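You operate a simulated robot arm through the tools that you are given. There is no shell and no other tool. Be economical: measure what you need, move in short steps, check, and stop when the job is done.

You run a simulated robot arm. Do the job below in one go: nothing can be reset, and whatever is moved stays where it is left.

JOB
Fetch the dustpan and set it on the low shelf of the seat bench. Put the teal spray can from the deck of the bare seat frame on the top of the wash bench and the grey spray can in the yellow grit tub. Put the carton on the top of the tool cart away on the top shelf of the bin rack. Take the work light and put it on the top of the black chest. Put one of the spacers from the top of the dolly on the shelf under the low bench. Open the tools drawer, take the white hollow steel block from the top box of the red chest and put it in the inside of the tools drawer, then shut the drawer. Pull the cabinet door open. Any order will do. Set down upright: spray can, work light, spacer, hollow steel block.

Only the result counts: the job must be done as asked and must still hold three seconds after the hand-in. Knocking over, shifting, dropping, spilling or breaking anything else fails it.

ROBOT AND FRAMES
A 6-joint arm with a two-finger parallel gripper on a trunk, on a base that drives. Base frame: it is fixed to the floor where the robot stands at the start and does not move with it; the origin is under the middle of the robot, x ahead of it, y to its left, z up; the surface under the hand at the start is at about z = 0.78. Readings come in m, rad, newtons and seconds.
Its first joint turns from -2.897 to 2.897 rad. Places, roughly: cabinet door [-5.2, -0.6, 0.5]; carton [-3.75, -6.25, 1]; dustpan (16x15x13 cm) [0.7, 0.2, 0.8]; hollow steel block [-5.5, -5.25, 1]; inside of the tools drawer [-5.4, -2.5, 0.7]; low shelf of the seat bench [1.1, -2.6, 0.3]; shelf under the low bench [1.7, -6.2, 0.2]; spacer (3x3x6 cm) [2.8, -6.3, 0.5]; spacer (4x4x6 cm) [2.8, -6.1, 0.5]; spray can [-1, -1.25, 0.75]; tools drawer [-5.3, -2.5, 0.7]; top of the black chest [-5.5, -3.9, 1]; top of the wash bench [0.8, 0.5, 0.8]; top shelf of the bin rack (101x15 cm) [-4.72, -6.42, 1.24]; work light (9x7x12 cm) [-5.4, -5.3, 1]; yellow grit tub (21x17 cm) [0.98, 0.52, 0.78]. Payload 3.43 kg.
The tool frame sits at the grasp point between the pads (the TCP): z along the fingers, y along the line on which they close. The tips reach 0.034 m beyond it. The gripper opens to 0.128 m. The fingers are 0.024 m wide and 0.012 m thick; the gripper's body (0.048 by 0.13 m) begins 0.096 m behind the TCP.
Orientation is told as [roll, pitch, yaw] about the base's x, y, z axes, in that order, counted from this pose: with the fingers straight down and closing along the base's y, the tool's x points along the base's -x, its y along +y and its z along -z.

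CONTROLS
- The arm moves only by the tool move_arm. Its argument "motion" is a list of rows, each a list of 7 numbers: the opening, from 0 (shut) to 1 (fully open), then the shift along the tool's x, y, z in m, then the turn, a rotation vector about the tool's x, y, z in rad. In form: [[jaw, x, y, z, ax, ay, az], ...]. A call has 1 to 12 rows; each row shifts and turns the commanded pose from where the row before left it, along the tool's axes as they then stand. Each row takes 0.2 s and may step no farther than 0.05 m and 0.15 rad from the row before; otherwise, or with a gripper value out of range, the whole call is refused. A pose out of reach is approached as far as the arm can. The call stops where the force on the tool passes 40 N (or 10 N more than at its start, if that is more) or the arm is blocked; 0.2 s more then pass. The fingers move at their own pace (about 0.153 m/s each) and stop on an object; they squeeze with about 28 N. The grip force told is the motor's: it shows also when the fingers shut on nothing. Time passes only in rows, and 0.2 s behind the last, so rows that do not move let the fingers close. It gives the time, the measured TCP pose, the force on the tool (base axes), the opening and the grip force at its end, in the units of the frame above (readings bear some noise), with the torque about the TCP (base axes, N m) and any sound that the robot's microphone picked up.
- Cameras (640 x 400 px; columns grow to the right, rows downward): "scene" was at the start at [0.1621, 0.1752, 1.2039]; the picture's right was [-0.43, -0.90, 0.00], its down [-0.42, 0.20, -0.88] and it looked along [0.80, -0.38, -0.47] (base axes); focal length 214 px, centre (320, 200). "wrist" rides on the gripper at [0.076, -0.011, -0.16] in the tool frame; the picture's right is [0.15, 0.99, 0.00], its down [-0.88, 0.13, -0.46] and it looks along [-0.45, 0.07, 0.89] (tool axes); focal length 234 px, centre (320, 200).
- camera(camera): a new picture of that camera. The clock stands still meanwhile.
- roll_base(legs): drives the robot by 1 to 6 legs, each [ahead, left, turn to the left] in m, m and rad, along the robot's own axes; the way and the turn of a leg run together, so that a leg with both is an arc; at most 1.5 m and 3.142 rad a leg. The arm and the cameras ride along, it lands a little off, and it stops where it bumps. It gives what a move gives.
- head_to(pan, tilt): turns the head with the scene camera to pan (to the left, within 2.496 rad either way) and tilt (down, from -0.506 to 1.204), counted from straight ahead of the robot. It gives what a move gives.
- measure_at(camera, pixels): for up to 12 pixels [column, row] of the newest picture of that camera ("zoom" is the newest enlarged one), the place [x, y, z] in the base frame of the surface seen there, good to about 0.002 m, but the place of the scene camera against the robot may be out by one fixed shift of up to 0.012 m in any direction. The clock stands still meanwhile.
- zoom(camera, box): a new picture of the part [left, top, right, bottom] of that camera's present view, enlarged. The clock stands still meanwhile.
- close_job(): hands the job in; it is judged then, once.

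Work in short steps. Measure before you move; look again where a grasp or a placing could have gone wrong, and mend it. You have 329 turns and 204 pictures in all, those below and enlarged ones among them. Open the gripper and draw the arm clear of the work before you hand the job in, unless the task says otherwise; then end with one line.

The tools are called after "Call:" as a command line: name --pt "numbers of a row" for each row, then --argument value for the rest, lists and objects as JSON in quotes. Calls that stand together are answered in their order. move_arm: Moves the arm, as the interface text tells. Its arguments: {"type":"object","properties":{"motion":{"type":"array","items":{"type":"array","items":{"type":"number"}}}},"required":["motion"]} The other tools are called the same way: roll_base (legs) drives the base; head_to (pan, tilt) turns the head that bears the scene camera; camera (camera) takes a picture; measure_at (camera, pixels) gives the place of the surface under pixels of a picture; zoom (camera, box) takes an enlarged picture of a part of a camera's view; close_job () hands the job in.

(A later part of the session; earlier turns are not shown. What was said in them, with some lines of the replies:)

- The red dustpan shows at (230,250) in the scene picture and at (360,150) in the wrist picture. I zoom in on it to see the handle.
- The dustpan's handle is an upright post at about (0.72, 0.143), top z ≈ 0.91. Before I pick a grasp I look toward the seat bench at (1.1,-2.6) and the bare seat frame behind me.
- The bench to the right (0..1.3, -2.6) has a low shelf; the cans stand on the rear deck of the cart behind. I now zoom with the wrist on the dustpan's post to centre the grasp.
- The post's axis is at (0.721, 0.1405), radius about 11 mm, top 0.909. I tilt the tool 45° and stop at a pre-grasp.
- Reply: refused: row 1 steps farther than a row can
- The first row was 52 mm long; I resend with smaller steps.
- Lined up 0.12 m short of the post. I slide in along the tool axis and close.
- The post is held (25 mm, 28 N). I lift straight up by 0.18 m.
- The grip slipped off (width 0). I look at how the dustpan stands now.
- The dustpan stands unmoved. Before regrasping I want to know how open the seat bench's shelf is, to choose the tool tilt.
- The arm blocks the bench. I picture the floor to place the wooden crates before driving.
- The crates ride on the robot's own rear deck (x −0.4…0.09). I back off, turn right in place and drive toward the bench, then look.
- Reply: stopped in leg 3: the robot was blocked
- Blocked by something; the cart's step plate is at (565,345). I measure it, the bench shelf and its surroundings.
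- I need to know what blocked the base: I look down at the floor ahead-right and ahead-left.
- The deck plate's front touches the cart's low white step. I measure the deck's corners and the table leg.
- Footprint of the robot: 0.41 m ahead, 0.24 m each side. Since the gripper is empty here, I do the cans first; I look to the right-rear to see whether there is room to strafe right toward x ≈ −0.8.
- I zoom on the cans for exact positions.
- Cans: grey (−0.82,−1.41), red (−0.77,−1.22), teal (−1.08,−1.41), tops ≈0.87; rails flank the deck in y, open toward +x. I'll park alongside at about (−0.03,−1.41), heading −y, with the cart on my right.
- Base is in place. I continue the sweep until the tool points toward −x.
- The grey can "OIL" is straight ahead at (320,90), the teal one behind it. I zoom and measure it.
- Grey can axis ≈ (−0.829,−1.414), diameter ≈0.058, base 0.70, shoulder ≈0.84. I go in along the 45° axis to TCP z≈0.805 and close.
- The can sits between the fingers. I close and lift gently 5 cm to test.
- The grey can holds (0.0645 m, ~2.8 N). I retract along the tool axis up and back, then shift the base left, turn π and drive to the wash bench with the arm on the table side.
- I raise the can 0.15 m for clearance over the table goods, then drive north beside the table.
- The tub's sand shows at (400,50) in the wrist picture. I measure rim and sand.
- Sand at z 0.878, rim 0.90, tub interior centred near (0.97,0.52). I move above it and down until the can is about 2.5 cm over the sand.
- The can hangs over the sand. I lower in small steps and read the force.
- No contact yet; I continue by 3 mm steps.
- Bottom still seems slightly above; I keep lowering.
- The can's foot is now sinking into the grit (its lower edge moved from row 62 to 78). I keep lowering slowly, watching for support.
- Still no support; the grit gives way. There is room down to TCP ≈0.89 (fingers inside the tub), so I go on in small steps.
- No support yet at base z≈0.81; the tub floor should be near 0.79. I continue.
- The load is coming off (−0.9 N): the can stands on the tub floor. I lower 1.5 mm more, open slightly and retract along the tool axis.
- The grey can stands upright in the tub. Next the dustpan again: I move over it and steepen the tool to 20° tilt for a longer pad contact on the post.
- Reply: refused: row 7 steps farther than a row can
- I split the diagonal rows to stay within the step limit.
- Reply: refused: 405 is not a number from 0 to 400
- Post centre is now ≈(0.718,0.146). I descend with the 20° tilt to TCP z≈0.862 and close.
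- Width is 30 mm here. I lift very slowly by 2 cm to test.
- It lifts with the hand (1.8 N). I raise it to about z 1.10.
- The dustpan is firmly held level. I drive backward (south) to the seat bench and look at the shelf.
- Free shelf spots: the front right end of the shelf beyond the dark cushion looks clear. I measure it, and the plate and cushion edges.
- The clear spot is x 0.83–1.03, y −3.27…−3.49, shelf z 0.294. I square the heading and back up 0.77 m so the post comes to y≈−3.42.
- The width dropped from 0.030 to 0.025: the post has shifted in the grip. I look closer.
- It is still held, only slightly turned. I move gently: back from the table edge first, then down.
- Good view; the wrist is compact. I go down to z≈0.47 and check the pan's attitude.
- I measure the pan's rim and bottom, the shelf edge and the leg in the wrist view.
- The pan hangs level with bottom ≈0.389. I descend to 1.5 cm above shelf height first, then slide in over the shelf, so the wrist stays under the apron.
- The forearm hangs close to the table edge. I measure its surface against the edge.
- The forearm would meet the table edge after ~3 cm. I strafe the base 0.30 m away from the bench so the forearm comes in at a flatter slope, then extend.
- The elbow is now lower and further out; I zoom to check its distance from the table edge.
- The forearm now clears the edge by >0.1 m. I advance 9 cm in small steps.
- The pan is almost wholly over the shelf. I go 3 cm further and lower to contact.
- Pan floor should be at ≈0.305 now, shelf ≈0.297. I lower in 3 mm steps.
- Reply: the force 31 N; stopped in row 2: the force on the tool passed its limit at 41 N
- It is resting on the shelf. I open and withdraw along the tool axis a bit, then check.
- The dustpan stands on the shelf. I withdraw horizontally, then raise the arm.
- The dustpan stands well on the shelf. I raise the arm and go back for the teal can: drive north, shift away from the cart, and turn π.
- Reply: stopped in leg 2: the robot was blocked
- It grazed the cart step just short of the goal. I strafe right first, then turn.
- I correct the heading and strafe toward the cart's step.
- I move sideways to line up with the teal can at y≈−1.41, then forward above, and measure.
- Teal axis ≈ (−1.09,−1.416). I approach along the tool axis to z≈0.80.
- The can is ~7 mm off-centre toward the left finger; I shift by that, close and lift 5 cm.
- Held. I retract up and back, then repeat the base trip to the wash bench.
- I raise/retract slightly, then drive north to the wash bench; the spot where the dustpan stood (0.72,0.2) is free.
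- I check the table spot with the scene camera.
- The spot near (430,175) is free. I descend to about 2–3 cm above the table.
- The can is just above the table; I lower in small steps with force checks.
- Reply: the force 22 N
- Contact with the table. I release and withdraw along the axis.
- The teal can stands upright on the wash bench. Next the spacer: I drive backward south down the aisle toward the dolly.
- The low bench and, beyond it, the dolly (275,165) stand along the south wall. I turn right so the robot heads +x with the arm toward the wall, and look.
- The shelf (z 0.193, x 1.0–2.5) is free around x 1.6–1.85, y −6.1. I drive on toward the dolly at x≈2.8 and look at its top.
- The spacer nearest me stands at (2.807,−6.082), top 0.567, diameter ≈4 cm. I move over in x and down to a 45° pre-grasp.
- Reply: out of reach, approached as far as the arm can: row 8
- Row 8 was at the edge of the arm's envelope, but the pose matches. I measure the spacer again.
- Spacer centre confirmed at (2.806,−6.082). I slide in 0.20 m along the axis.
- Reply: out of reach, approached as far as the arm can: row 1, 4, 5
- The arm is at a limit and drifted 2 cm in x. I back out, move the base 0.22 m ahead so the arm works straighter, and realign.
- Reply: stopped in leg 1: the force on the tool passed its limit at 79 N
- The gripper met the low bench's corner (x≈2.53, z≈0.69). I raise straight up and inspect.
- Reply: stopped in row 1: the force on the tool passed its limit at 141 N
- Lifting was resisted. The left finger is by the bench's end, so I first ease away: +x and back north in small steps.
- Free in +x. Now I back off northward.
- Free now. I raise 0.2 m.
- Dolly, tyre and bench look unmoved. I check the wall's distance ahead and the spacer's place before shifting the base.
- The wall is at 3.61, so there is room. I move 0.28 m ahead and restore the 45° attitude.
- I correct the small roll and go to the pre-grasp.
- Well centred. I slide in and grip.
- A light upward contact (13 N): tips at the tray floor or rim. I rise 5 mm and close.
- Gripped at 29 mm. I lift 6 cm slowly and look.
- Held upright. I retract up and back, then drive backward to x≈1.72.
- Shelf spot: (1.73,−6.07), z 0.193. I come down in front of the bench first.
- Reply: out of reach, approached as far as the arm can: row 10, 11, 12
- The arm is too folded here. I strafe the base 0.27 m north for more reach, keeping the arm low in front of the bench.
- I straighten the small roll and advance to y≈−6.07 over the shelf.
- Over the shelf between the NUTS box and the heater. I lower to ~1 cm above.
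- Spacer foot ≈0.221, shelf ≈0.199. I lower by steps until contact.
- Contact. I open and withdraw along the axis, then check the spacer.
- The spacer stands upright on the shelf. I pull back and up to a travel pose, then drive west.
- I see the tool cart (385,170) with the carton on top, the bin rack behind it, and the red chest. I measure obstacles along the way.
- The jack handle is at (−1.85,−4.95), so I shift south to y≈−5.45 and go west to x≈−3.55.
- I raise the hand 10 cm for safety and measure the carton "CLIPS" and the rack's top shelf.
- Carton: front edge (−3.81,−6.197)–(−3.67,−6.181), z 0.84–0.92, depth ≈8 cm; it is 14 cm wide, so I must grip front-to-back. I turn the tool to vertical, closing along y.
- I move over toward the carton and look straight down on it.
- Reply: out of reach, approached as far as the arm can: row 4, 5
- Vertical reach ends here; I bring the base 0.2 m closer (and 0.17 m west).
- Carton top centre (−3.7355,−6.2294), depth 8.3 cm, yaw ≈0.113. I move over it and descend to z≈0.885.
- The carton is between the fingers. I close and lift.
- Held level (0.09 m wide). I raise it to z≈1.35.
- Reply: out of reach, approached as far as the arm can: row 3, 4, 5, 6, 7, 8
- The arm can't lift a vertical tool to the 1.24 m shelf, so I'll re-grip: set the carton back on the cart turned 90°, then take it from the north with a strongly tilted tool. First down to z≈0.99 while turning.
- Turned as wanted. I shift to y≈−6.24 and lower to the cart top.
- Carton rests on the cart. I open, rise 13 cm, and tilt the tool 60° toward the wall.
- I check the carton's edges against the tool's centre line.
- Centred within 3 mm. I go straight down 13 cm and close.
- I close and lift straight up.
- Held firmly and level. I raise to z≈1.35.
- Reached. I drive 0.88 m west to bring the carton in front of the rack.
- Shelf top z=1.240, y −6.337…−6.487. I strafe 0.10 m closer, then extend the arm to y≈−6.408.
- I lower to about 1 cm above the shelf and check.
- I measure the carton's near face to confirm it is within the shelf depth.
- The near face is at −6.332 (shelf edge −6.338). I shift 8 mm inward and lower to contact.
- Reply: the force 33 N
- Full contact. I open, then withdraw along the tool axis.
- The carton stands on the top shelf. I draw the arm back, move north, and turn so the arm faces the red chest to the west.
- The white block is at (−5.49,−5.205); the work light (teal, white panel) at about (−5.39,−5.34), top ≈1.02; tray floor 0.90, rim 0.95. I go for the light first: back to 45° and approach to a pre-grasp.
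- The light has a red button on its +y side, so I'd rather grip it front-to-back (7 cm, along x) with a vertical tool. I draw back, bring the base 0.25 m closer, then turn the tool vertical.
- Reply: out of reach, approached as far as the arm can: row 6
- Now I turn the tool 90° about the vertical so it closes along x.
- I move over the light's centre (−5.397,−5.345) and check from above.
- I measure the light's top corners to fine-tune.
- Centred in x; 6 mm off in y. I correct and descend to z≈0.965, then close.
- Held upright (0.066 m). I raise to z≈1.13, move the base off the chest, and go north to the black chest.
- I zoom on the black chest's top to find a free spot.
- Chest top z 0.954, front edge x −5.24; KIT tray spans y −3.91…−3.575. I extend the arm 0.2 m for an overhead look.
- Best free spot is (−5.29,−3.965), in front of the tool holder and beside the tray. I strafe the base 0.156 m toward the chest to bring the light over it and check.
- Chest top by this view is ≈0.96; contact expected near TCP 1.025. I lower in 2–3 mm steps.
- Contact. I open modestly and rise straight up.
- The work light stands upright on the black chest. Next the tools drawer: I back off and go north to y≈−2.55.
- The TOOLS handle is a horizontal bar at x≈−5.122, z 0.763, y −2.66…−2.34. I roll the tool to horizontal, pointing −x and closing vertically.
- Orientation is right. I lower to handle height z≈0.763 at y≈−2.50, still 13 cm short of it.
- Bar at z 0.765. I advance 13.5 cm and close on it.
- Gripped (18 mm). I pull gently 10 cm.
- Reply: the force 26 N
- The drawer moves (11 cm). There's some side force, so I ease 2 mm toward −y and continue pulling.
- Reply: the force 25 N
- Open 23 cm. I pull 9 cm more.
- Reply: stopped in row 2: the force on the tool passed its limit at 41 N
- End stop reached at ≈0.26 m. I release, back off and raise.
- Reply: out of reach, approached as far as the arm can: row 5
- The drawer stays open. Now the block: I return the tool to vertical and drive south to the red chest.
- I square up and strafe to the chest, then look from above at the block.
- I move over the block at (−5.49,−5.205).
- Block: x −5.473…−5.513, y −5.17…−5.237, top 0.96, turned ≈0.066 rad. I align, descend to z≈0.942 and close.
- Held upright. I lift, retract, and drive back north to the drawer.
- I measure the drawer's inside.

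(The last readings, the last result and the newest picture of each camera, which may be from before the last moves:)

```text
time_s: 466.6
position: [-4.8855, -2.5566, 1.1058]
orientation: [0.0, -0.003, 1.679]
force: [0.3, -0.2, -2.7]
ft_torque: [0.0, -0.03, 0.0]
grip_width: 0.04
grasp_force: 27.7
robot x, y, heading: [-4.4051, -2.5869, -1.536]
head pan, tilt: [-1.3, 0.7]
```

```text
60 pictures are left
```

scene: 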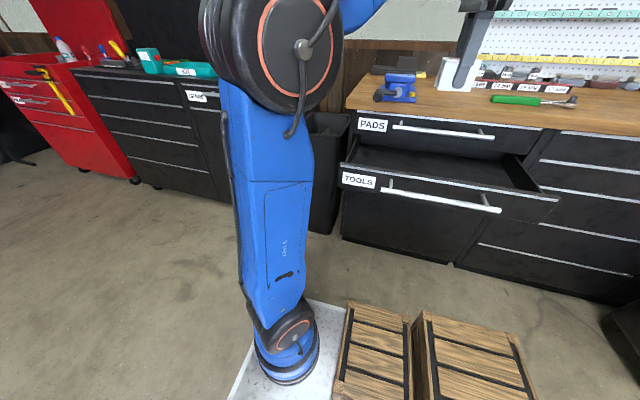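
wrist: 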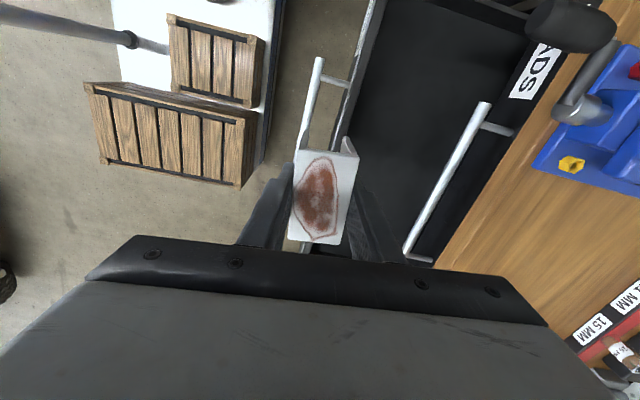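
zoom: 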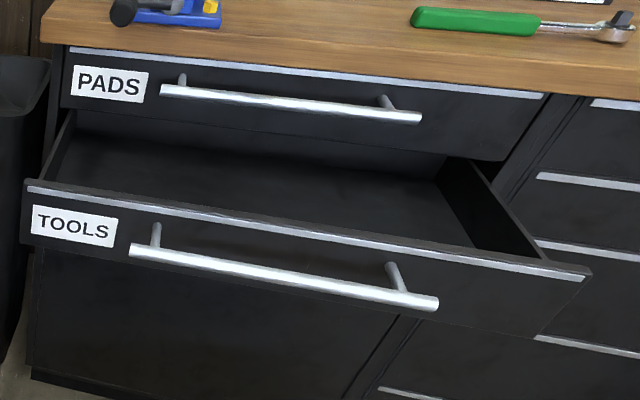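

Drawer floor z 0.704, front plate inner side x≈−4.94, PADS handle at x≈−5.11. I aim at (−5.0,−2.55): square up, shift, and descend.

Call:
move_arm --pt "0 0 0 0 0 0 0.108" --pt "0 0 0.039 0 0 0 0" --pt "0 0 0.039 0 0 0 0" --pt "0 0 0.037 0 0 0 0" --pt "0 0 0 0.04 0 0 0" --pt "0 0 0 0.04 0 0 0" --pt "0 0 0 0.04 0 0 0" --pt "0 0 0 0.04 0 0 0" --pt "0 0 0 0 0 0 0"

Call:
camera --camera "wrist"

Call:
camera --camera "scene"

```text
time_s: 468.6
position: [-5.0015, -2.5571, 0.9474]
orientation: [0.002, -0.003, 1.57]
force: [0.4, -0.6, -2.5]
ft_torque: [0.02, 0.02, 0.03]
grip_width: 0.0397
grasp_force: 27.3
robot x, y, heading: [-4.4057, -2.5891, -1.536]
head pan, tilt: [-1.3, 0.7]
```

```text
59 pictures are left
```

wrist: 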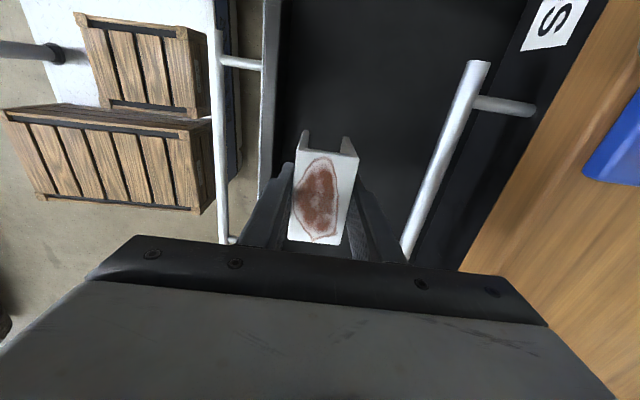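

```text
58 pictures are left
```

scene: 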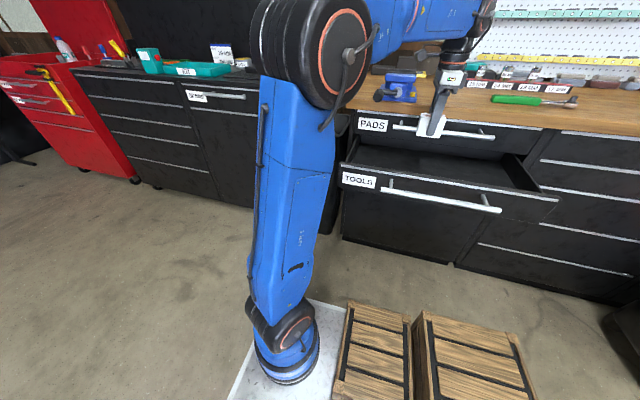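

Clear on both sides. I descend to z≈0.765.

Call:
move_arm --pt "0 0 0.003 0.036 0 0 0" --pt "0 0 0 0.036 0 0 0" --pt "0 0 0 0.036 0 0 0" --pt "0 0 0 0.036 0 0 0" --pt "0 0 0 0.036 0 0 0" --pt "0 0 0 0 0 0 0"

Call:
camera --camera "wrist"

```text
time_s: 470.0
position: [-5.0016, -2.5545, 0.7685]
orientation: [0.001, -0.003, 1.572]
force: [-1.0, -0.9, -3.6]
ft_torque: [-0.02, 0.02, -0.03]
grip_width: 0.0398
grasp_force: 27.8
robot x, y, heading: [-4.4022, -2.5871, -1.532]
head pan, tilt: [-1.3, 0.7]
```

```text
57 pictures are left
```

wrist: 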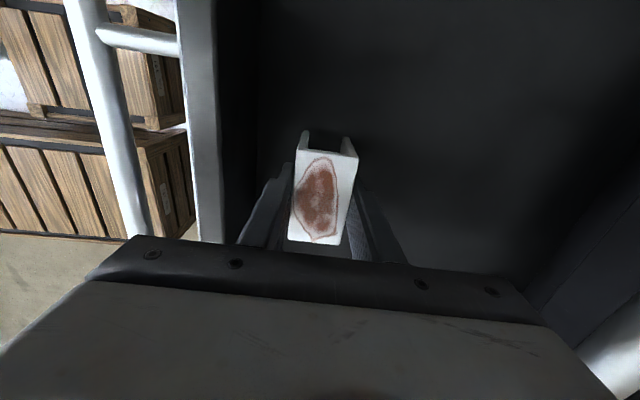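

I lower to the floor in small steps (contact expected near 0.746).

Call:
move_arm --pt "0 0 0 0.01 0 0 0" --pt "0 0 0 0.006 0 0 0" --pt "0 0 0 0 0 0 0"

Call:
move_arm --pt "0 0 0 0.003 0 0 0" --pt "0 0 0 0 0 0 0"

Call:
move_arm --pt "0 0 0 0.003 0 0 0" --pt "0 0 0 0 0 0 0"

```text
time_s: 470.8
position: [-5.0035, -2.5561, 0.7524]
orientation: [0.002, -0.003, 1.571]
force: [-0.1, 0.0, -3.5]
ft_torque: [0.04, 0.03, 0.0]
grip_width: 0.0399
grasp_force: 28.3
robot x, y, heading: [-4.404, -2.5846, -1.537]
head pan, tilt: [-1.3, 0.7]
```

```text
time_s: 471.4
position: [-5.0031, -2.5567, 0.7504]
orientation: [0.006, -0.005, 1.571]
force: [-0.9, -5.0, 24.3]
ft_torque: [-0.04, -0.43, -0.06]
grip_width: 0.04
grasp_force: 28.0
robot x, y, heading: [-4.4059, -2.5906, -1.538]
head pan, tilt: [-1.3, 0.7]
```

```text
time_s: 472.0
position: [-5.0014, -2.5556, 0.745]
orientation: [0.002, -0.003, 1.571]
force: [-2.4, 0.2, 24.5]
ft_torque: [0.04, -0.35, 0.05]
grip_width: 0.0399
grasp_force: 28.2
robot x, y, heading: [-4.4036, -2.5906, -1.537]
head pan, tilt: [-1.3, 0.7]
```

Contact with the drawer floor. I open just enough and rise straight up.

Call:
move_arm --pt "0.44 0 0 0 0 0 0" --pt "0.44 0 0 0 0 0 0" --pt "0.44 0 0 -0.02 0 0 0" --pt "0.44 0 0 -0.035 0 0 0" --pt "0.44 0 0 -0.04 0 0 0" --pt "0.44 0 0 -0.04 0 0 0" --pt "0.44 0 0 -0.04 0 0 0" --pt "0.44 0 0 -0.04 0 0 0" --pt "0.44 0 0 -0.04 0 0 0"

Call:
camera --camera "wrist"

```text
time_s: 474.0
position: [-5.0052, -2.5583, 1.0018]
orientation: [-0.001, -0.003, 1.571]
force: [0.0, 0.0, -0.2]
ft_torque: [0.02, -0.02, 0.0]
grip_width: 0.0562
grasp_force: 0.0
robot x, y, heading: [-4.4025, -2.5854, -1.534]
head pan, tilt: [-1.3, 0.7]
```

```text
56 pictures are left
```

wrist: 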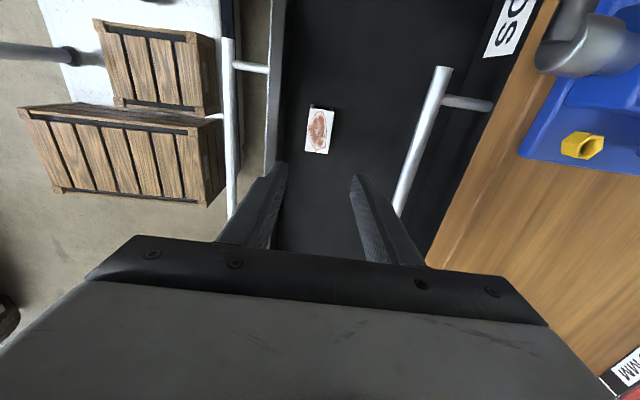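

The block stands upright in the drawer. To shut it, I move the base 0.22 m away and turn the tool horizontal again.

Call:
roll_base --legs '[[0, 0.24, -0.036]]'

Call:
move_arm --pt "0.5 0 0 0 -0.1428 0 0" --pt "0.5 0 0 0 -0.1428 0 0" --pt "0.5 0 0 0 -0.1428 0 0" --pt "0.5 0 0 0 -0.1428 0 0" --pt "0.5 0 0 0 -0.1428 0 0" --pt "0.5 0 0 0 -0.1428 0 0" --pt "0.5 0 0 0 -0.1428 0 0" --pt "0.5 0 0 0 -0.1428 0 0" --pt "0.5 0 0 0 -0.1428 0 0" --pt "0.5 0 0 0 -0.1428 0 0" --pt "0.5 0 0 0 -0.1428 0 0"

```text
time_s: 475.8
position: [-4.7562, -2.5306, 1.001]
orientation: [0.002, -0.004, 1.531]
force: [0.5, -0.1, -0.5]
ft_torque: [-0.01, -0.01, -0.02]
grip_width: 0.056
grasp_force: 0.0
robot x, y, heading: [-4.1585, -2.5829, -1.571]
head pan, tilt: [-1.3, 0.7]
```

```text
time_s: 478.2
position: [-4.7581, -2.5301, 1.0012]
orientation: [1.573, -0.003, 1.53]
force: [-0.2, 0.5, 1.1]
ft_torque: [-0.02, 0.02, 0.0]
grip_width: 0.0643
grasp_force: 0.0
robot x, y, heading: [-4.1611, -2.5855, -1.574]
head pan, tilt: [-1.3, 0.7]
```

I lower to the handle height and square the yaw.

Call:
move_arm --pt "0.5 -0.005 -0.0393 0 0 0.04 0" --pt "0.5 -0.005 -0.0393 0 0 0 0" --pt "0.5 -0.005 -0.0393 0 0 0 0" --pt "0.5 -0.005 -0.0393 0 0 0 0" --pt "0.5 -0.005 -0.0393 0 0 0 0" --pt "0.5 -0.005 -0.0393 0 0 0 0" --pt "0.5 0 0 0 0 0 0"

Call:
camera --camera "wrist"

```text
time_s: 479.8
position: [-4.7552, -2.4984, 0.7651]
orientation: [1.573, -0.003, 1.571]
force: [-0.9, -0.1, 0.3]
ft_torque: [0.06, 0.02, -0.02]
grip_width: 0.0638
grasp_force: 0.0
robot x, y, heading: [-4.1578, -2.5853, -1.574]
head pan, tilt: [-1.3, 0.7]
```

```text
55 pictures are left
```

wrist: 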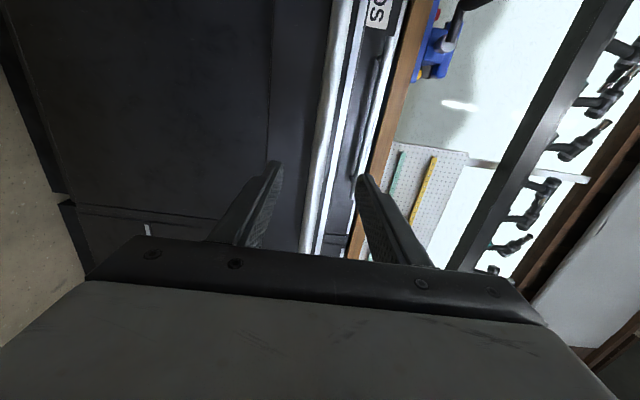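

The bar lies between the fingers. I advance and grip it.

Call:
move_arm --pt "0.5 0 0 0.035 0 0 0" --pt "0.5 0 0 0.035 0 0 0" --pt "0.5 0 0 0.034 0 0 0" --pt "0.5 0 0 0 0 0 0" --pt "0 0 0 0 0 0 0" --pt "0 0 0 0 0 0 0" --pt "0 0 0 0 0 0 0"

Call:
move_arm --pt "0 0 0 0.008 0 0 0" --pt "0 0 0 0.015 0 0 0" --pt "0 0 0 0.02 0 0 0" --pt "0 0 0 0.02 0 0 0" --pt "0 0 0 0.02 0 0 0" --pt "0 0 0 0.02 0 0 0" --pt "0 0 0 0.02 0 0 0" --pt "0 0 0 0.02 0 0 0"

```text
time_s: 481.4
position: [-4.8616, -2.4975, 0.7646]
orientation: [1.572, -0.004, 1.571]
force: [-2.5, -0.6, 1.3]
ft_torque: [-0.54, -0.01, 0.07]
grip_width: 0.0176
grasp_force: 45.7
robot x, y, heading: [-4.1572, -2.5833, -1.57]
head pan, tilt: [-1.3, 0.7]
```

```text
time_s: 482.9
position: [-4.9681, -2.498, 0.7636]
orientation: [1.573, -0.003, 1.567]
force: [1.5, 5.6, -1.9]
ft_torque: [-0.29, -0.03, 0.33]
grip_width: 0.0176
grasp_force: 45.0
robot x, y, heading: [-4.1578, -2.5814, -1.576]
head pan, tilt: [-1.3, 0.7]
stopped in row 7: the force on the tool passed its limit at 44 N (the readings are from after the stop); the commanded pose is now the measured one
```

It stopped with 44 N partway (11 cm in). I continue gently to see whether it was just sticking.

Call:
move_arm --pt "0 0 0 0.008 0 0 0" --pt "0 0 0 0.012 0 0 0" --pt "0 0 0 0.015 0 0 0" --pt "0 0 0 0.015 0 0 0"

Call:
camera --camera "scene"

```text
time_s: 483.9
position: [-5.0192, -2.4973, 0.7634]
orientation: [1.568, -0.001, 1.569]
force: [2.3, 12.0, -18.5]
ft_torque: [-0.3, 0.15, 0.52]
grip_width: 0.0176
grasp_force: 45.0
robot x, y, heading: [-4.1573, -2.5815, -1.573]
head pan, tilt: [-1.3, 0.7]
```

```text
54 pictures are left
```

scene: 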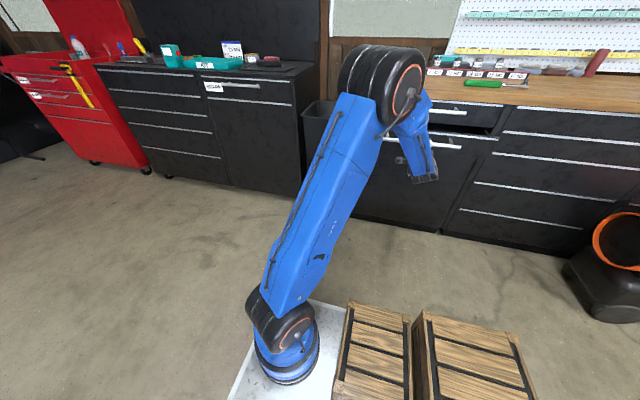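

It moves. I continue the last 10 cm in small steps.

Call:
move_arm --pt "0 0 0.001 0.008 0 0 0" --pt "0 0 0 0.012 0 0 0" --pt "0 0 0 0.012 0 0 0" --pt "0 0 0 0.012 0 0 0" --pt "0 0 0 0.012 0 0 0"

Call:
move_arm --pt "0 0 0 0.008 0 0 0" --pt "0 0 0 0.01 0 0 0" --pt "0 0 0 0.01 0 0 0" --pt "0 0 0 0.01 0 0 0" --pt "0 0 0 0.01 0 0 0"

```text
time_s: 485.1
position: [-5.0741, -2.4977, 0.7637]
orientation: [1.568, -0.002, 1.567]
force: [1.3, 21.1, -29.1]
ft_torque: [-0.25, 0.21, 0.28]
grip_width: 0.0176
grasp_force: 44.9
robot x, y, heading: [-4.1577, -2.5842, -1.571]
head pan, tilt: [-1.3, 0.7]
```

```text
time_s: 486.3
position: [-5.1234, -2.4976, 0.7645]
orientation: [1.57, -0.004, 1.569]
force: [2.3, 14.3, -29.7]
ft_torque: [-0.28, 0.22, 0.8]
grip_width: 0.0175
grasp_force: 45.1
robot x, y, heading: [-4.1553, -2.5851, -1.574]
head pan, tilt: [-1.3, 0.7]
```

Almost flush. I push a few more millimetres until the stop.

Call:
move_arm --pt "0 0 0 0.004 0 0 0" --pt "0 0 0 0.004 0 0 0" --pt "0 0 0 0.004 0 0 0"

```text
time_s: 486.8
position: [-5.1272, -2.4968, 0.7651]
orientation: [1.567, -0.004, 1.567]
force: [-1.0, 0.4, -1.9]
ft_torque: [-0.38, -0.01, -0.06]
grip_width: 0.0175
grasp_force: 44.5
robot x, y, heading: [-4.1613, -2.5828, -1.575]
head pan, tilt: [-1.3, 0.7]
stopped in row 2: the force on the tool passed its limit at 53 N (the readings are from after the stop); the commanded pose is now the measured one
```

Shut against the stop. I release, back off and check the face.

Call:
move_arm --pt "0.5 0 0 0 0 0 0" --pt "0.5 0 0 0 0 0 0" --pt "0.5 0 0 -0.03 0 0 0" --pt "0.5 0 0 -0.04 0 0 0" --pt "0.5 0 0 -0.04 0 0 0" --pt "0.5 0 0 -0.04 0 0 0" --pt "0.5 0 0.04 -0.02 0 0 0" --pt "0.5 0 0.045 0 0 0 0" --pt "0.5 0 0.045 0 0 0 0" --pt "0.5 0 0.045 0 0 0 0" --pt "0.5 0 0.045 0 0 0 0"

Call:
zoom --camera "scene" --box '[340, 60, 520, 200]'

```text
time_s: 489.2
position: [-4.9575, -2.4992, 0.9858]
orientation: [1.568, -0.002, 1.567]
force: [-0.3, 0.4, -0.7]
ft_torque: [-0.01, 0.02, 0.03]
grip_width: 0.064
grasp_force: 0.0
robot x, y, heading: [-4.1576, -2.5829, -1.573]
head pan, tilt: [-1.3, 0.7]
```

```text
2.86 times, centred on (430, 130) of scene
```

zoom: 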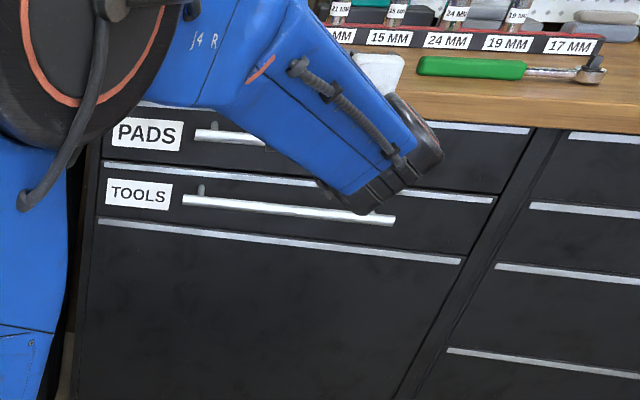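

The drawer is shut. Last: the cabinet door at (−5.2,−0.6). I look north before driving.

Call:
head_to --pan -2.2 --tilt 0.5

Call:
camera --camera "scene"

```text
time_s: 490.4
position: [-4.9581, -2.4995, 0.9858]
orientation: [1.569, -0.003, 1.568]
force: [0.3, -0.6, -0.3]
ft_torque: [0.03, -0.03, -0.03]
grip_width: 0.0637
grasp_force: 0.0
robot x, y, heading: [-4.1559, -2.5854, -1.571]
head pan, tilt: [-2.201, 0.499]
```

```text
52 pictures are left
```

scene: 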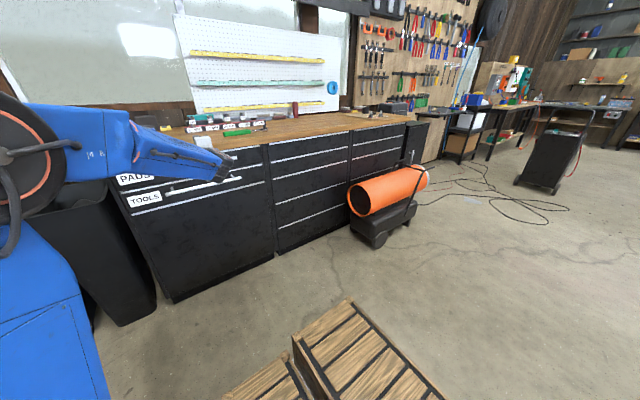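

Call:
measure_at --camera "scene" --pixels '[[350, 200], [372, 245], [415, 215], [425, 180], [410, 150], [412, 125], [430, 150], [445, 130], [400, 180], [480, 190], [535, 185]]'

Call:
zoom --camera "scene" --box '[340, 90, 500, 250]'

```text
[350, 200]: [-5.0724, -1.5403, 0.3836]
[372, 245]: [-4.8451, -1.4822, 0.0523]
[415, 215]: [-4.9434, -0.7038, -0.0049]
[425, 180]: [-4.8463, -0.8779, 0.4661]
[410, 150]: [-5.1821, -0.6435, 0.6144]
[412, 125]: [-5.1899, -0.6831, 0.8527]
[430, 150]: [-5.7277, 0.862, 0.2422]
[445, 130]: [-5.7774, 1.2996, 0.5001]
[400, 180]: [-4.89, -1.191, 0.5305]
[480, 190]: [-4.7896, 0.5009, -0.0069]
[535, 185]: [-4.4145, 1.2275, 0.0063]
```

```text
2.50 times, centred on (420, 170) of scene
```

zoom: 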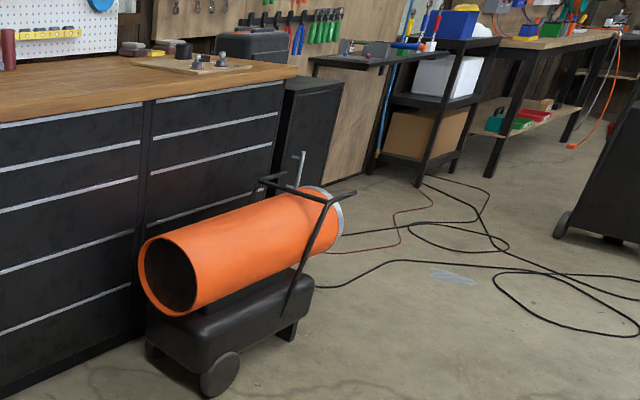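

The heater stands at x −5.1…−4.75, y −1.54…−0.85; the cabinet is just beyond it (front x≈−5.18). I drive north to y≈−0.75 and look.

Call:
roll_base --legs '[[-1.0, 0, 0], [-0.85, 0, 0]]'

Call:
head_to --pan -1.6 --tilt 0.7

Call:
camera --camera "scene"

```text
time_s: 499.8
position: [-4.9478, -0.6216, 0.9858]
orientation: [1.569, -0.004, 1.567]
force: [-0.2, -0.1, 0.0]
ft_torque: [0.02, 0.0, 0.01]
grip_width: 0.064
grasp_force: 0.0
robot x, y, heading: [-4.149, -0.7061, -1.571]
head pan, tilt: [-2.201, 0.499]
```

```text
time_s: 500.8
position: [-4.9482, -0.6213, 0.9864]
orientation: [1.568, -0.003, 1.569]
force: [-0.2, -0.7, 0.2]
ft_torque: [-0.02, -0.05, -0.01]
grip_width: 0.064
grasp_force: 0.0
robot x, y, heading: [-4.1451, -0.7074, -1.574]
head pan, tilt: [-1.6, 0.7]
```

```text
50 pictures are left
```

scene: 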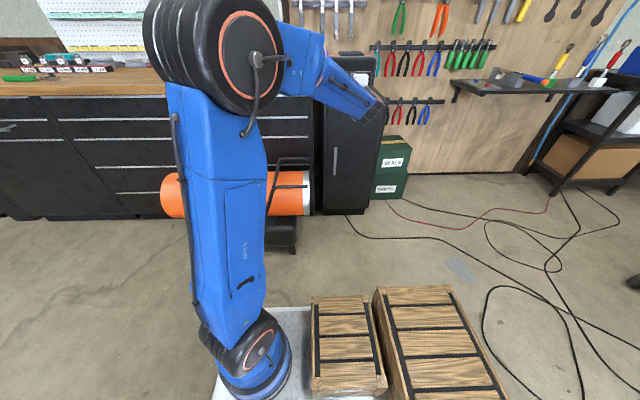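

Call:
zoom --camera "scene" --box '[270, 70, 430, 230]'

Call:
measure_at --camera "scene" --pixels '[[335, 150], [335, 175], [335, 160], [322, 205], [368, 205], [325, 130], [375, 130], [345, 190], [312, 190], [305, 180], [385, 185], [410, 150]]'

```text
2.50 times, centred on (350, 150) of scene
```

zoom: 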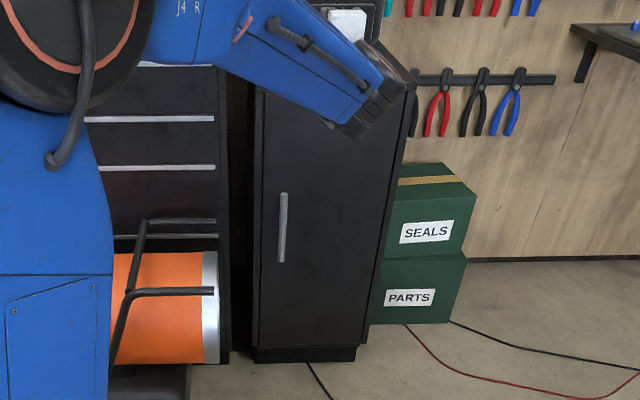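

```text
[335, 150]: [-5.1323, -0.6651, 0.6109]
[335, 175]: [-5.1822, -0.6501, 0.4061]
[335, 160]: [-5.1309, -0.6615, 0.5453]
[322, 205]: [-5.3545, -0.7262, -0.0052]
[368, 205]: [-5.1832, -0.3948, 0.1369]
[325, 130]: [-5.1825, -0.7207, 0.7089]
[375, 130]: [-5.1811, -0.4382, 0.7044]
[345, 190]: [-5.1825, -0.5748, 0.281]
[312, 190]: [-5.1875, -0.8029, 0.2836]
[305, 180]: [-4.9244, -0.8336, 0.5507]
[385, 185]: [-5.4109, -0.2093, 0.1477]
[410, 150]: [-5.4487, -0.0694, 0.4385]
```

The door (x −5.182, y ≈ −0.745…−0.37) has a vertical bar handle at (−5.14,−0.663), z 0.45–0.68, hinge on the +y side. I roll the tool so it closes along y.

Call:
move_arm --pt "0.5 0 0 0 0 0 -0.1428" --pt "0.5 0 0 0 0 0 -0.1428" --pt "0.5 0 0 0 0 0 -0.1428" --pt "0.5 0 0 0 0 0 -0.1428" --pt "0.5 0 0 0 0 0 -0.1428" --pt "0.5 0 0 0 0 0 -0.1428" --pt "0.5 0 0 0 0 0 -0.1428" --pt "0.5 0 0 0 0 0 -0.1428" --pt "0.5 0 0 0 0 0 -0.1428" --pt "0.5 0 0 0 0 0 -0.1428" --pt "0.5 0 0 0 0 0 -0.1428"

Call:
move_arm --pt "0.5 0.04 0.005 0 0 0 0" --pt "0.5 0.04 0.005 0 0 0 0" --pt "0.5 0.04 0.005 0 0 0 0" --pt "0.5 0.04 0.005 0 0 0 0" --pt "0.5 0.04 0.005 0 0 0 0" --pt "0.5 0.04 0.005 0 0 0 0" --pt "0.5 0.04 0.005 0 0 0 0" --pt "0.5 0.04 0.005 0 0 0 0" --pt "0.5 0.04 0.002 0 0 0 0" --pt "0.5 0.04 0 0 0 0 0" --pt "0.5 0 0 0 0 0 0"

Call:
camera --camera "wrist"

```text
time_s: 503.2
position: [-4.9473, -0.6217, 0.9866]
orientation: [-1.202, -1.566, -1.942]
force: [-0.9, 0.3, 0.3]
ft_torque: [0.0, -0.03, 0.0]
grip_width: 0.064
grasp_force: 0.1
robot x, y, heading: [-4.1449, -0.7059, -1.57]
head pan, tilt: [-1.6, 0.7]
```

```text
time_s: 505.6
position: [-4.9481, -0.6627, 0.5838]
orientation: [-1.115, -1.565, -2.028]
force: [0.8, 0.8, -1.1]
ft_torque: [-0.04, -0.03, -0.02]
grip_width: 0.0641
grasp_force: 0.0
robot x, y, heading: [-4.1474, -0.7048, -1.574]
head pan, tilt: [-1.6, 0.7]
```

```text
48 pictures are left
```

wrist: 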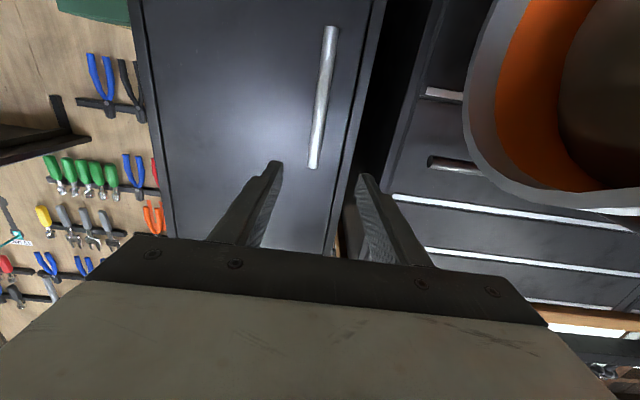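

Call:
measure_at --camera "wrist" --pixels '[[330, 40], [322, 100], [314, 160], [165, 120], [155, 60], [345, 140], [365, 80], [140, 30], [470, 165], [490, 40]]'

```text
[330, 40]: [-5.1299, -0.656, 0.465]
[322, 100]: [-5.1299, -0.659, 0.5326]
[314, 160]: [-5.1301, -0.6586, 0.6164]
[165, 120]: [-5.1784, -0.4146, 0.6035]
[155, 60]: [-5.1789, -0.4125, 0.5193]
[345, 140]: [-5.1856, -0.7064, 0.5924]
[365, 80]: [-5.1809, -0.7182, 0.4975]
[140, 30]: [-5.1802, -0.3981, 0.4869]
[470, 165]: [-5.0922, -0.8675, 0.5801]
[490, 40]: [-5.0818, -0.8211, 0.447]
```

Bar at (−5.136,−0.6588). I advance 18.7 cm and close.

Call:
move_arm --pt "0.5 0 -0.002 0.04 0 0 0" --pt "0.5 0 -0.002 0.04 0 0 0" --pt "0.5 0 0 0.04 0 0 0" --pt "0.5 0 0 0.04 0 0 0" --pt "0.5 0 0 0.026 0 0 0" --pt "0.5 0 0 0 0 0 0" --pt "0 0 0 0 0 0 0" --pt "0 0 0 0 0 0 0" --pt "0 0 0 0 0 0 0"

```text
time_s: 507.6
position: [-5.1322, -0.6556, 0.5861]
orientation: [-0.884, -1.567, -2.261]
force: [-1.0, -1.2, -1.1]
ft_torque: [-0.26, -0.12, 0.08]
grip_width: 0.0176
grasp_force: 45.3
robot x, y, heading: [-4.1494, -0.7054, -1.574]
head pan, tilt: [-1.6, 0.7]
```

Gripped. I pull along the door's arc (radius ≈0.256 m about the hinge at y≈−0.405), turning the tool with it.

Call:
move_arm --pt "0 0 -0.0025 -0.0126 -0.05 0 0" --pt "0 0 -0.0035 -0.0176 -0.07 0 0" --pt "0 0 -0.0035 -0.0176 -0.07 0 0" --pt "0 0 -0.0035 -0.0176 -0.07 0 0" --pt "0 0 0 0 0 0 0"

```text
time_s: 508.8
position: [-5.0693, -0.635, 0.5864]
orientation: [-0.554, -1.567, -2.334]
force: [-14.2, 31.1, -5.5]
ft_torque: [-0.05, -0.54, -0.13]
grip_width: 0.0178
grasp_force: 44.9
robot x, y, heading: [-4.1467, -0.7051, -1.575]
head pan, tilt: [-1.6, 0.7]
```

The door is opening; a +y reaction of 31 N says to move more toward +y. I adjust and continue.

Call:
move_arm --pt "0 0 -0.006 -0.004 -0.03 0 0" --pt "0 0 -0.005 -0.0165 -0.07 0 0" --pt "0 0 -0.005 -0.0165 -0.07 0 0" --pt "0 0 0 0 0 0 0"

```text
time_s: 509.7
position: [-5.0398, -0.6167, 0.5856]
orientation: [-0.125, -1.568, -2.585]
force: [3.7, -2.6, 1.6]
ft_torque: [-0.08, 0.04, -0.1]
grip_width: 0.0175
grasp_force: 45.3
robot x, y, heading: [-4.1475, -0.706, -1.569]
head pan, tilt: [-1.6, 0.7]
stopped in row 4: the force on the tool passed its limit at 49 N (the readings are from after the stop); the commanded pose is now the measured one
```

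A circle fit gives hinge ≈(−5.17,−0.42), R≈0.237, opened 24°. I continue with that geometry in small steps.

Call:
move_arm --pt "0 0 -0.0023 -0.014 -0.06 0 0" --pt "0 0 -0.0023 -0.014 -0.06 0 0" --pt "0 0 -0.0023 -0.014 -0.06 0 0" --pt "0 0 -0.0023 -0.014 -0.06 0 0" --pt "0 0 0 0 0 0 0"

```text
time_s: 510.8
position: [-4.9977, -0.5806, 0.587]
orientation: [0.216, -1.568, -2.69]
force: [-4.5, 3.2, -6.9]
ft_torque: [0.06, 0.1, 0.03]
grip_width: 0.0174
grasp_force: 44.6
robot x, y, heading: [-4.1474, -0.7081, -1.573]
head pan, tilt: [-1.6, 0.7]
stopped in row 5: the force on the tool passed its limit at 42 N (the readings are from after the stop); the commanded pose is now the measured one
```

Opened ≈38°. Continuing.

Call:
move_arm --pt "0 0 -0.0025 -0.0138 -0.06 0 0" --pt "0 0 -0.0025 -0.0138 -0.06 0 0" --pt "0 0 -0.0025 -0.0138 -0.06 0 0" --pt "0 0 -0.0025 -0.0138 -0.06 0 0"

Call:
camera --camera "scene"

```text
time_s: 511.8
position: [-4.9647, -0.5349, 0.586]
orientation: [0.549, -1.567, -2.782]
force: [-7.5, 5.1, -8.6]
ft_torque: [-0.45, 0.68, -0.3]
grip_width: 0.0176
grasp_force: 45.0
robot x, y, heading: [-4.1482, -0.7078, -1.569]
head pan, tilt: [-1.6, 0.7]
```

```text
47 pictures are left
```

scene: 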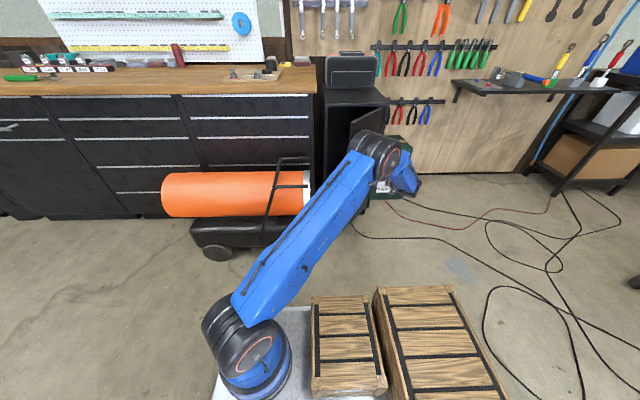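

Opened ≈52°. I keep following the arc.

Call:
move_arm --pt "0 0 -0.0025 -0.0138 -0.06 0 0" --pt "0 0 -0.0025 -0.0138 -0.06 0 0" --pt "0 0 -0.0025 -0.0138 -0.06 0 0" --pt "0 0 -0.0025 -0.0138 -0.06 0 0"

Call:
move_arm --pt "0 0 -0.0025 -0.0138 -0.06 0 0" --pt "0 0 -0.0025 -0.0138 -0.06 0 0" --pt "0 0 -0.0025 -0.0138 -0.06 0 0" --pt "0 0 -0.0025 -0.0138 -0.06 0 0"

```text
time_s: 512.8
position: [-4.9409, -0.4829, 0.5866]
orientation: [0.962, -1.567, -2.952]
force: [22.8, -7.7, -23.1]
ft_torque: [0.41, 0.45, 0.05]
grip_width: 0.0178
grasp_force: 44.6
robot x, y, heading: [-4.1455, -0.7056, -1.569]
head pan, tilt: [-1.6, 0.7]
```

```text
time_s: 513.2
position: [-4.9386, -0.4786, 0.5856]
orientation: [0.987, -1.564, -2.954]
force: [1.6, 1.9, 0.4]
ft_torque: [-0.44, 0.71, -0.19]
grip_width: 0.0177
grasp_force: 45.0
robot x, y, heading: [-4.1457, -0.7045, -1.575]
head pan, tilt: [-1.6, 0.7]
stopped in row 1: the force on the tool passed its limit at 45 N (the readings are from after the stop); the commanded pose is now the measured one
```

≈67° now, the stop was just the accumulated strain. I go a bit further.

Call:
move_arm --pt "0 0 -0.0015 -0.014 -0.06 0 0" --pt "0 0 -0.0015 -0.014 -0.06 0 0" --pt "0 0 -0.0015 -0.014 -0.06 0 0" --pt "0 0 -0.0015 -0.014 -0.06 0 0" --pt "0 0 -0.0015 -0.014 -0.06 0 0"

Call:
camera --camera "scene"

```text
time_s: 514.4
position: [-4.9358, -0.4653, 0.5868]
orientation: [0.373, -1.562, -2.289]
force: [-20.7, 4.6, 17.7]
ft_torque: [-0.03, 0.33, -0.03]
grip_width: 0.0177
grasp_force: 45.3
out of reach, approached as far as the arm can: row 2, 3, 4, 5
robot x, y, heading: [-4.1497, -0.7076, -1.568]
head pan, tilt: [-1.6, 0.7]
```

```text
46 pictures are left
```

scene: 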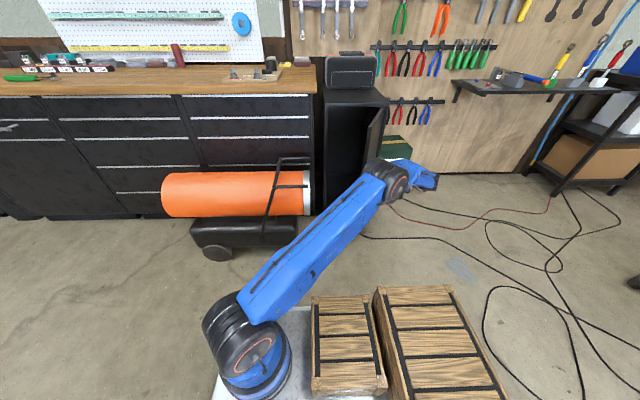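

The arm's envelope ends at ≈70°. I open the fingers and withdraw by moving the base north-east, along the tool's back direction.

Call:
move_arm --pt "0.4 0 0 0 0 0 0" --pt "0.4 0 0 0 0 0 0" --pt "0.4 0 0 0 0 0 0"

Call:
camera --camera "wrist"

```text
time_s: 515.2
position: [-4.9347, -0.4666, 0.5862]
orientation: [0.567, -1.562, -2.482]
force: [0.2, -0.6, 0.1]
ft_torque: [-0.01, -0.02, -0.01]
grip_width: 0.0513
grasp_force: 0.0
robot x, y, heading: [-4.1467, -0.7084, -1.572]
head pan, tilt: [-1.6, 0.7]
```

```text
45 pictures are left
```

wrist: 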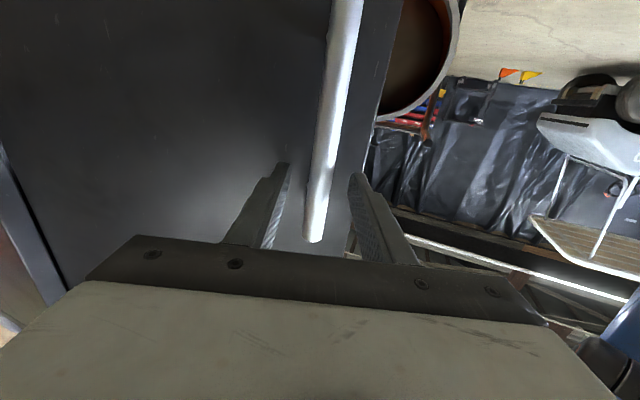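

Call:
roll_base --legs '[[-0.12, 0.045, 0]]'

Call:
camera --camera "wrist"

Call:
camera --camera "scene"

```text
time_s: 516.4
position: [-4.8911, -0.3459, 0.5852]
orientation: [0.535, -1.56, -2.447]
force: [0.0, 0.2, 0.6]
ft_torque: [0.04, 0.0, 0.02]
grip_width: 0.0511
grasp_force: 0.1
robot x, y, heading: [-4.0998, -0.5891, -1.572]
head pan, tilt: [-1.6, 0.7]
```

```text
44 pictures are left
```

wrist: 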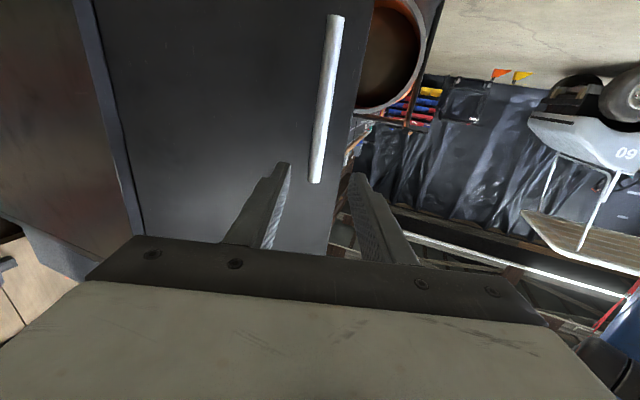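

```text
43 pictures are left
```

scene: 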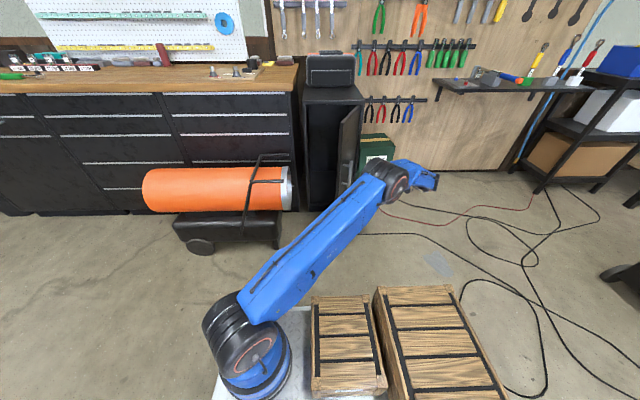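

The door stays at ≈70°. To open it fully I'll push from its inner side: pull clear, point the tool −x again, and come in below the door's edge.

Call:
roll_base --legs '[[0, 0.3, 0]]'

Call:
move_arm --pt "0 0 0 0 0.14 0 0" --pt "0 0 0 0 0.14 0 0" --pt "0 0 0 0 0.14 0 0" --pt "0 0 0 0 0.14 0 0" --pt "0 0 0 0 0.14 0 0" --pt "0 0 0 0 0.14 0 0" --pt "0 0 0 0 0.14 0 0" --pt "0 0 0 0 0.14 0 0" --pt "0 0 0 0 0 0 0"

Call:
roll_base --legs '[[0.3, 0, 0]]'

Call:
camera --camera "wrist"

```text
time_s: 518.5
position: [-4.5879, -0.3452, 0.5851]
orientation: [0.531, -1.561, -2.447]
force: [0.2, 0.3, -0.4]
ft_torque: [0.02, 0.03, 0.01]
grip_width: 0.0511
grasp_force: 0.1
robot x, y, heading: [-3.7998, -0.5872, -1.578]
head pan, tilt: [-1.6, 0.7]
```

```text
time_s: 520.5
position: [-4.5872, -0.3438, 0.5844]
orientation: [-0.564, -1.559, -2.475]
force: [-0.1, 0.6, 0.2]
ft_torque: [-0.02, -0.02, -0.01]
grip_width: 0.0002
grasp_force: 27.5
robot x, y, heading: [-3.801, -0.5842, -1.578]
head pan, tilt: [-1.6, 0.7]
```

```text
time_s: 522.6
position: [-4.5872, -0.6509, 0.5868]
orientation: [-0.59, -1.562, -2.448]
force: [0.2, 0.7, 0.1]
ft_torque: [-0.01, 0.0, -0.01]
grip_width: 0.0
grasp_force: 27.2
robot x, y, heading: [-3.8031, -0.8922, -1.581]
head pan, tilt: [-1.6, 0.7]
```

```text
42 pictures are left
```

wrist: 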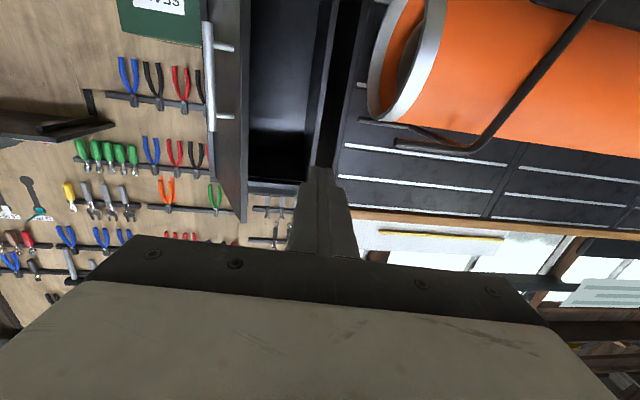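

The closed fingers point between the open door (left) and the heater (right). I measure the door's edge and the heater's handle.

Call:
measure_at --camera "wrist" --pixels '[[238, 150], [225, 150], [247, 150], [215, 100], [400, 148], [440, 150], [380, 100], [320, 150], [290, 120]]'

```text
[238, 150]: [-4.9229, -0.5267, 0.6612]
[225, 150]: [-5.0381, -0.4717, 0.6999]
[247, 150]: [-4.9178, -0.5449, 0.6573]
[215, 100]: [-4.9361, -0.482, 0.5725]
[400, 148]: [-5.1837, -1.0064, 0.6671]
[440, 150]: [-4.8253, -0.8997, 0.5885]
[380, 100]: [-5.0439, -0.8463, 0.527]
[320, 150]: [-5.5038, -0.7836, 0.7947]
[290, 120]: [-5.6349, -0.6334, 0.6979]
```

I strafe in 0.345 m, then push the door with +y motion of the arm.

Call:
roll_base --legs '[[0, -0.345, 0]]'

Call:
move_arm --pt "0 0 -0.03 0 0 0 0" --pt "0 0 -0.03 0 0 0 0" --pt "0 0 -0.03 0 0 0 0" --pt "0 0 -0.03 0 0 0 0" --pt "0 0 -0.03 0 0 0 0" --pt "0 0 -0.03 0 0 0 0"

Call:
camera --camera "scene"

```text
time_s: 524.8
position: [-4.9295, -0.648, 0.5854]
orientation: [-0.586, -1.563, -2.451]
force: [0.2, 0.2, 0.0]
ft_torque: [0.01, -0.03, 0.03]
grip_width: 0.0003
grasp_force: 27.4
robot x, y, heading: [-4.1463, -0.8938, -1.582]
head pan, tilt: [-1.6, 0.7]
```

```text
time_s: 526.2
position: [-4.9495, -0.4672, 0.5848]
orientation: [-0.546, -1.561, -2.495]
force: [-0.7, -0.5, -0.4]
ft_torque: [0.01, -0.01, 0.01]
grip_width: 0.0001
grasp_force: 28.1
robot x, y, heading: [-4.1451, -0.894, -1.576]
head pan, tilt: [-1.6, 0.7]
```

```text
41 pictures are left
```

scene: 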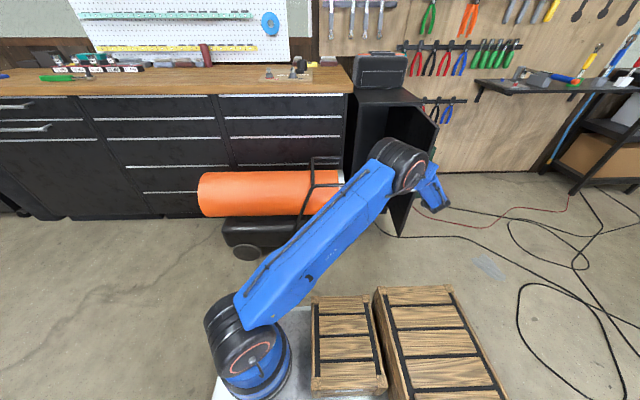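

The door follows easily. I push 8 cm more, then withdraw.

Call:
move_arm --pt "0 0 -0.03 0 0 0 0" --pt "0 0 -0.03 0 0 0 0" --pt "0 0 -0.02 0 0 0 0" --pt "0 0 0.03 0 0 0 0" --pt "0 0 0.04 0 0 0 0" --pt "0 0 0.04 0 0 0 0" --pt "0 0 0 0 0 0 0"

Call:
roll_base --legs '[[0, 0.4, 0]]'

Call:
camera --camera "scene"

Call:
camera --camera "wrist"

```text
time_s: 527.8
position: [-4.9461, -0.5014, 0.5867]
orientation: [-0.585, -1.564, -2.455]
force: [-0.2, -0.2, -0.3]
ft_torque: [-0.02, 0.0, 0.01]
grip_width: 0.0001
grasp_force: 28.0
robot x, y, heading: [-4.1474, -0.8935, -1.58]
head pan, tilt: [-1.6, 0.7]
```

```text
time_s: 530.2
position: [-4.5489, -0.4934, 0.5861]
orientation: [-0.581, -1.562, -2.476]
force: [0.1, -0.6, -0.5]
ft_torque: [-0.02, -0.03, -0.01]
grip_width: 0.0
grasp_force: 28.4
robot x, y, heading: [-3.7563, -0.8976, -1.598]
head pan, tilt: [-1.6, 0.7]
```

```text
40 pictures are left
```

scene: 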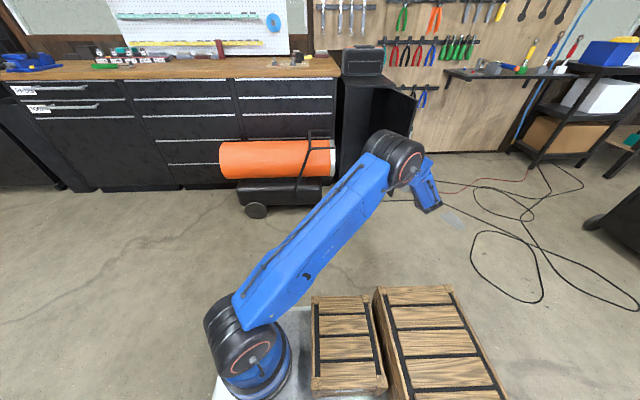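

```text
39 pictures are left
```

wrist: 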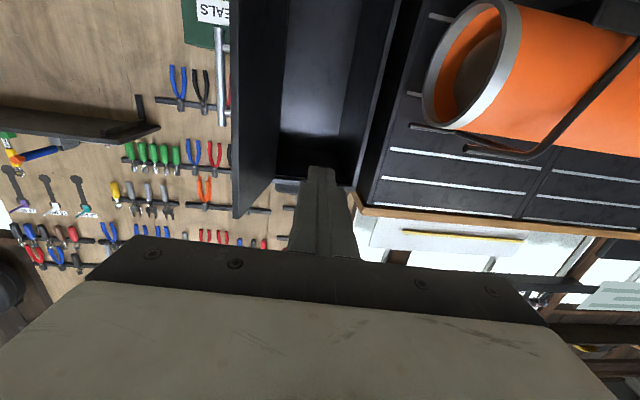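

The door stands open at about 90° and the tools drawer is still shut. I open the gripper with the arm clear of the work.

Call:
move_arm --pt "0.5 0 0 -0.02 0 0 0" --pt "1 0 0 0 0 0 0" --pt "1 0 0 0 0 0 0" --pt "1 0 0 0 0 0 0"

Call:
zoom --camera "scene" --box '[0, 40, 440, 240]'

```text
time_s: 531.2
position: [-4.5289, -0.4908, 0.5858]
orientation: [-0.578, -1.56, -2.479]
force: [-0.6, 0.4, -0.4]
ft_torque: [-0.02, 0.0, 0.01]
grip_width: 0.1281
grasp_force: 0.0
robot x, y, heading: [-3.7594, -0.901, -1.597]
head pan, tilt: [-1.6, 0.7]
```

```text
1.45 times, centred on (220, 140) of scene
```

zoom: 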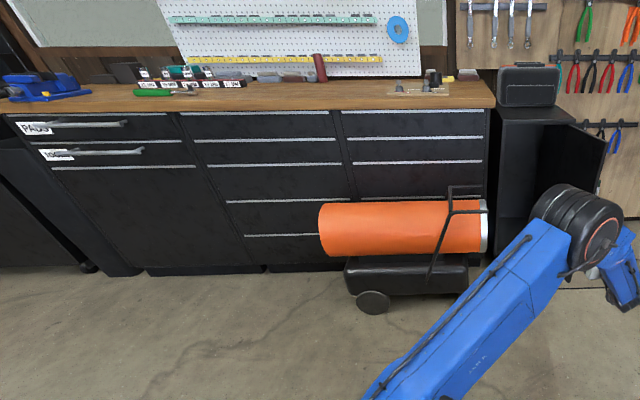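

The picture shows the tools drawer shut and the cabinet door open. Everything has been placed, the gripper is open and clear, so I hand the job in.

Call:
close_job

```text
The job is handed in.
```

All the tasks are done and the job is handed in; I did not look inside the tools drawer again after shutting it, so the block being upright there is as I left it, not rechecked.
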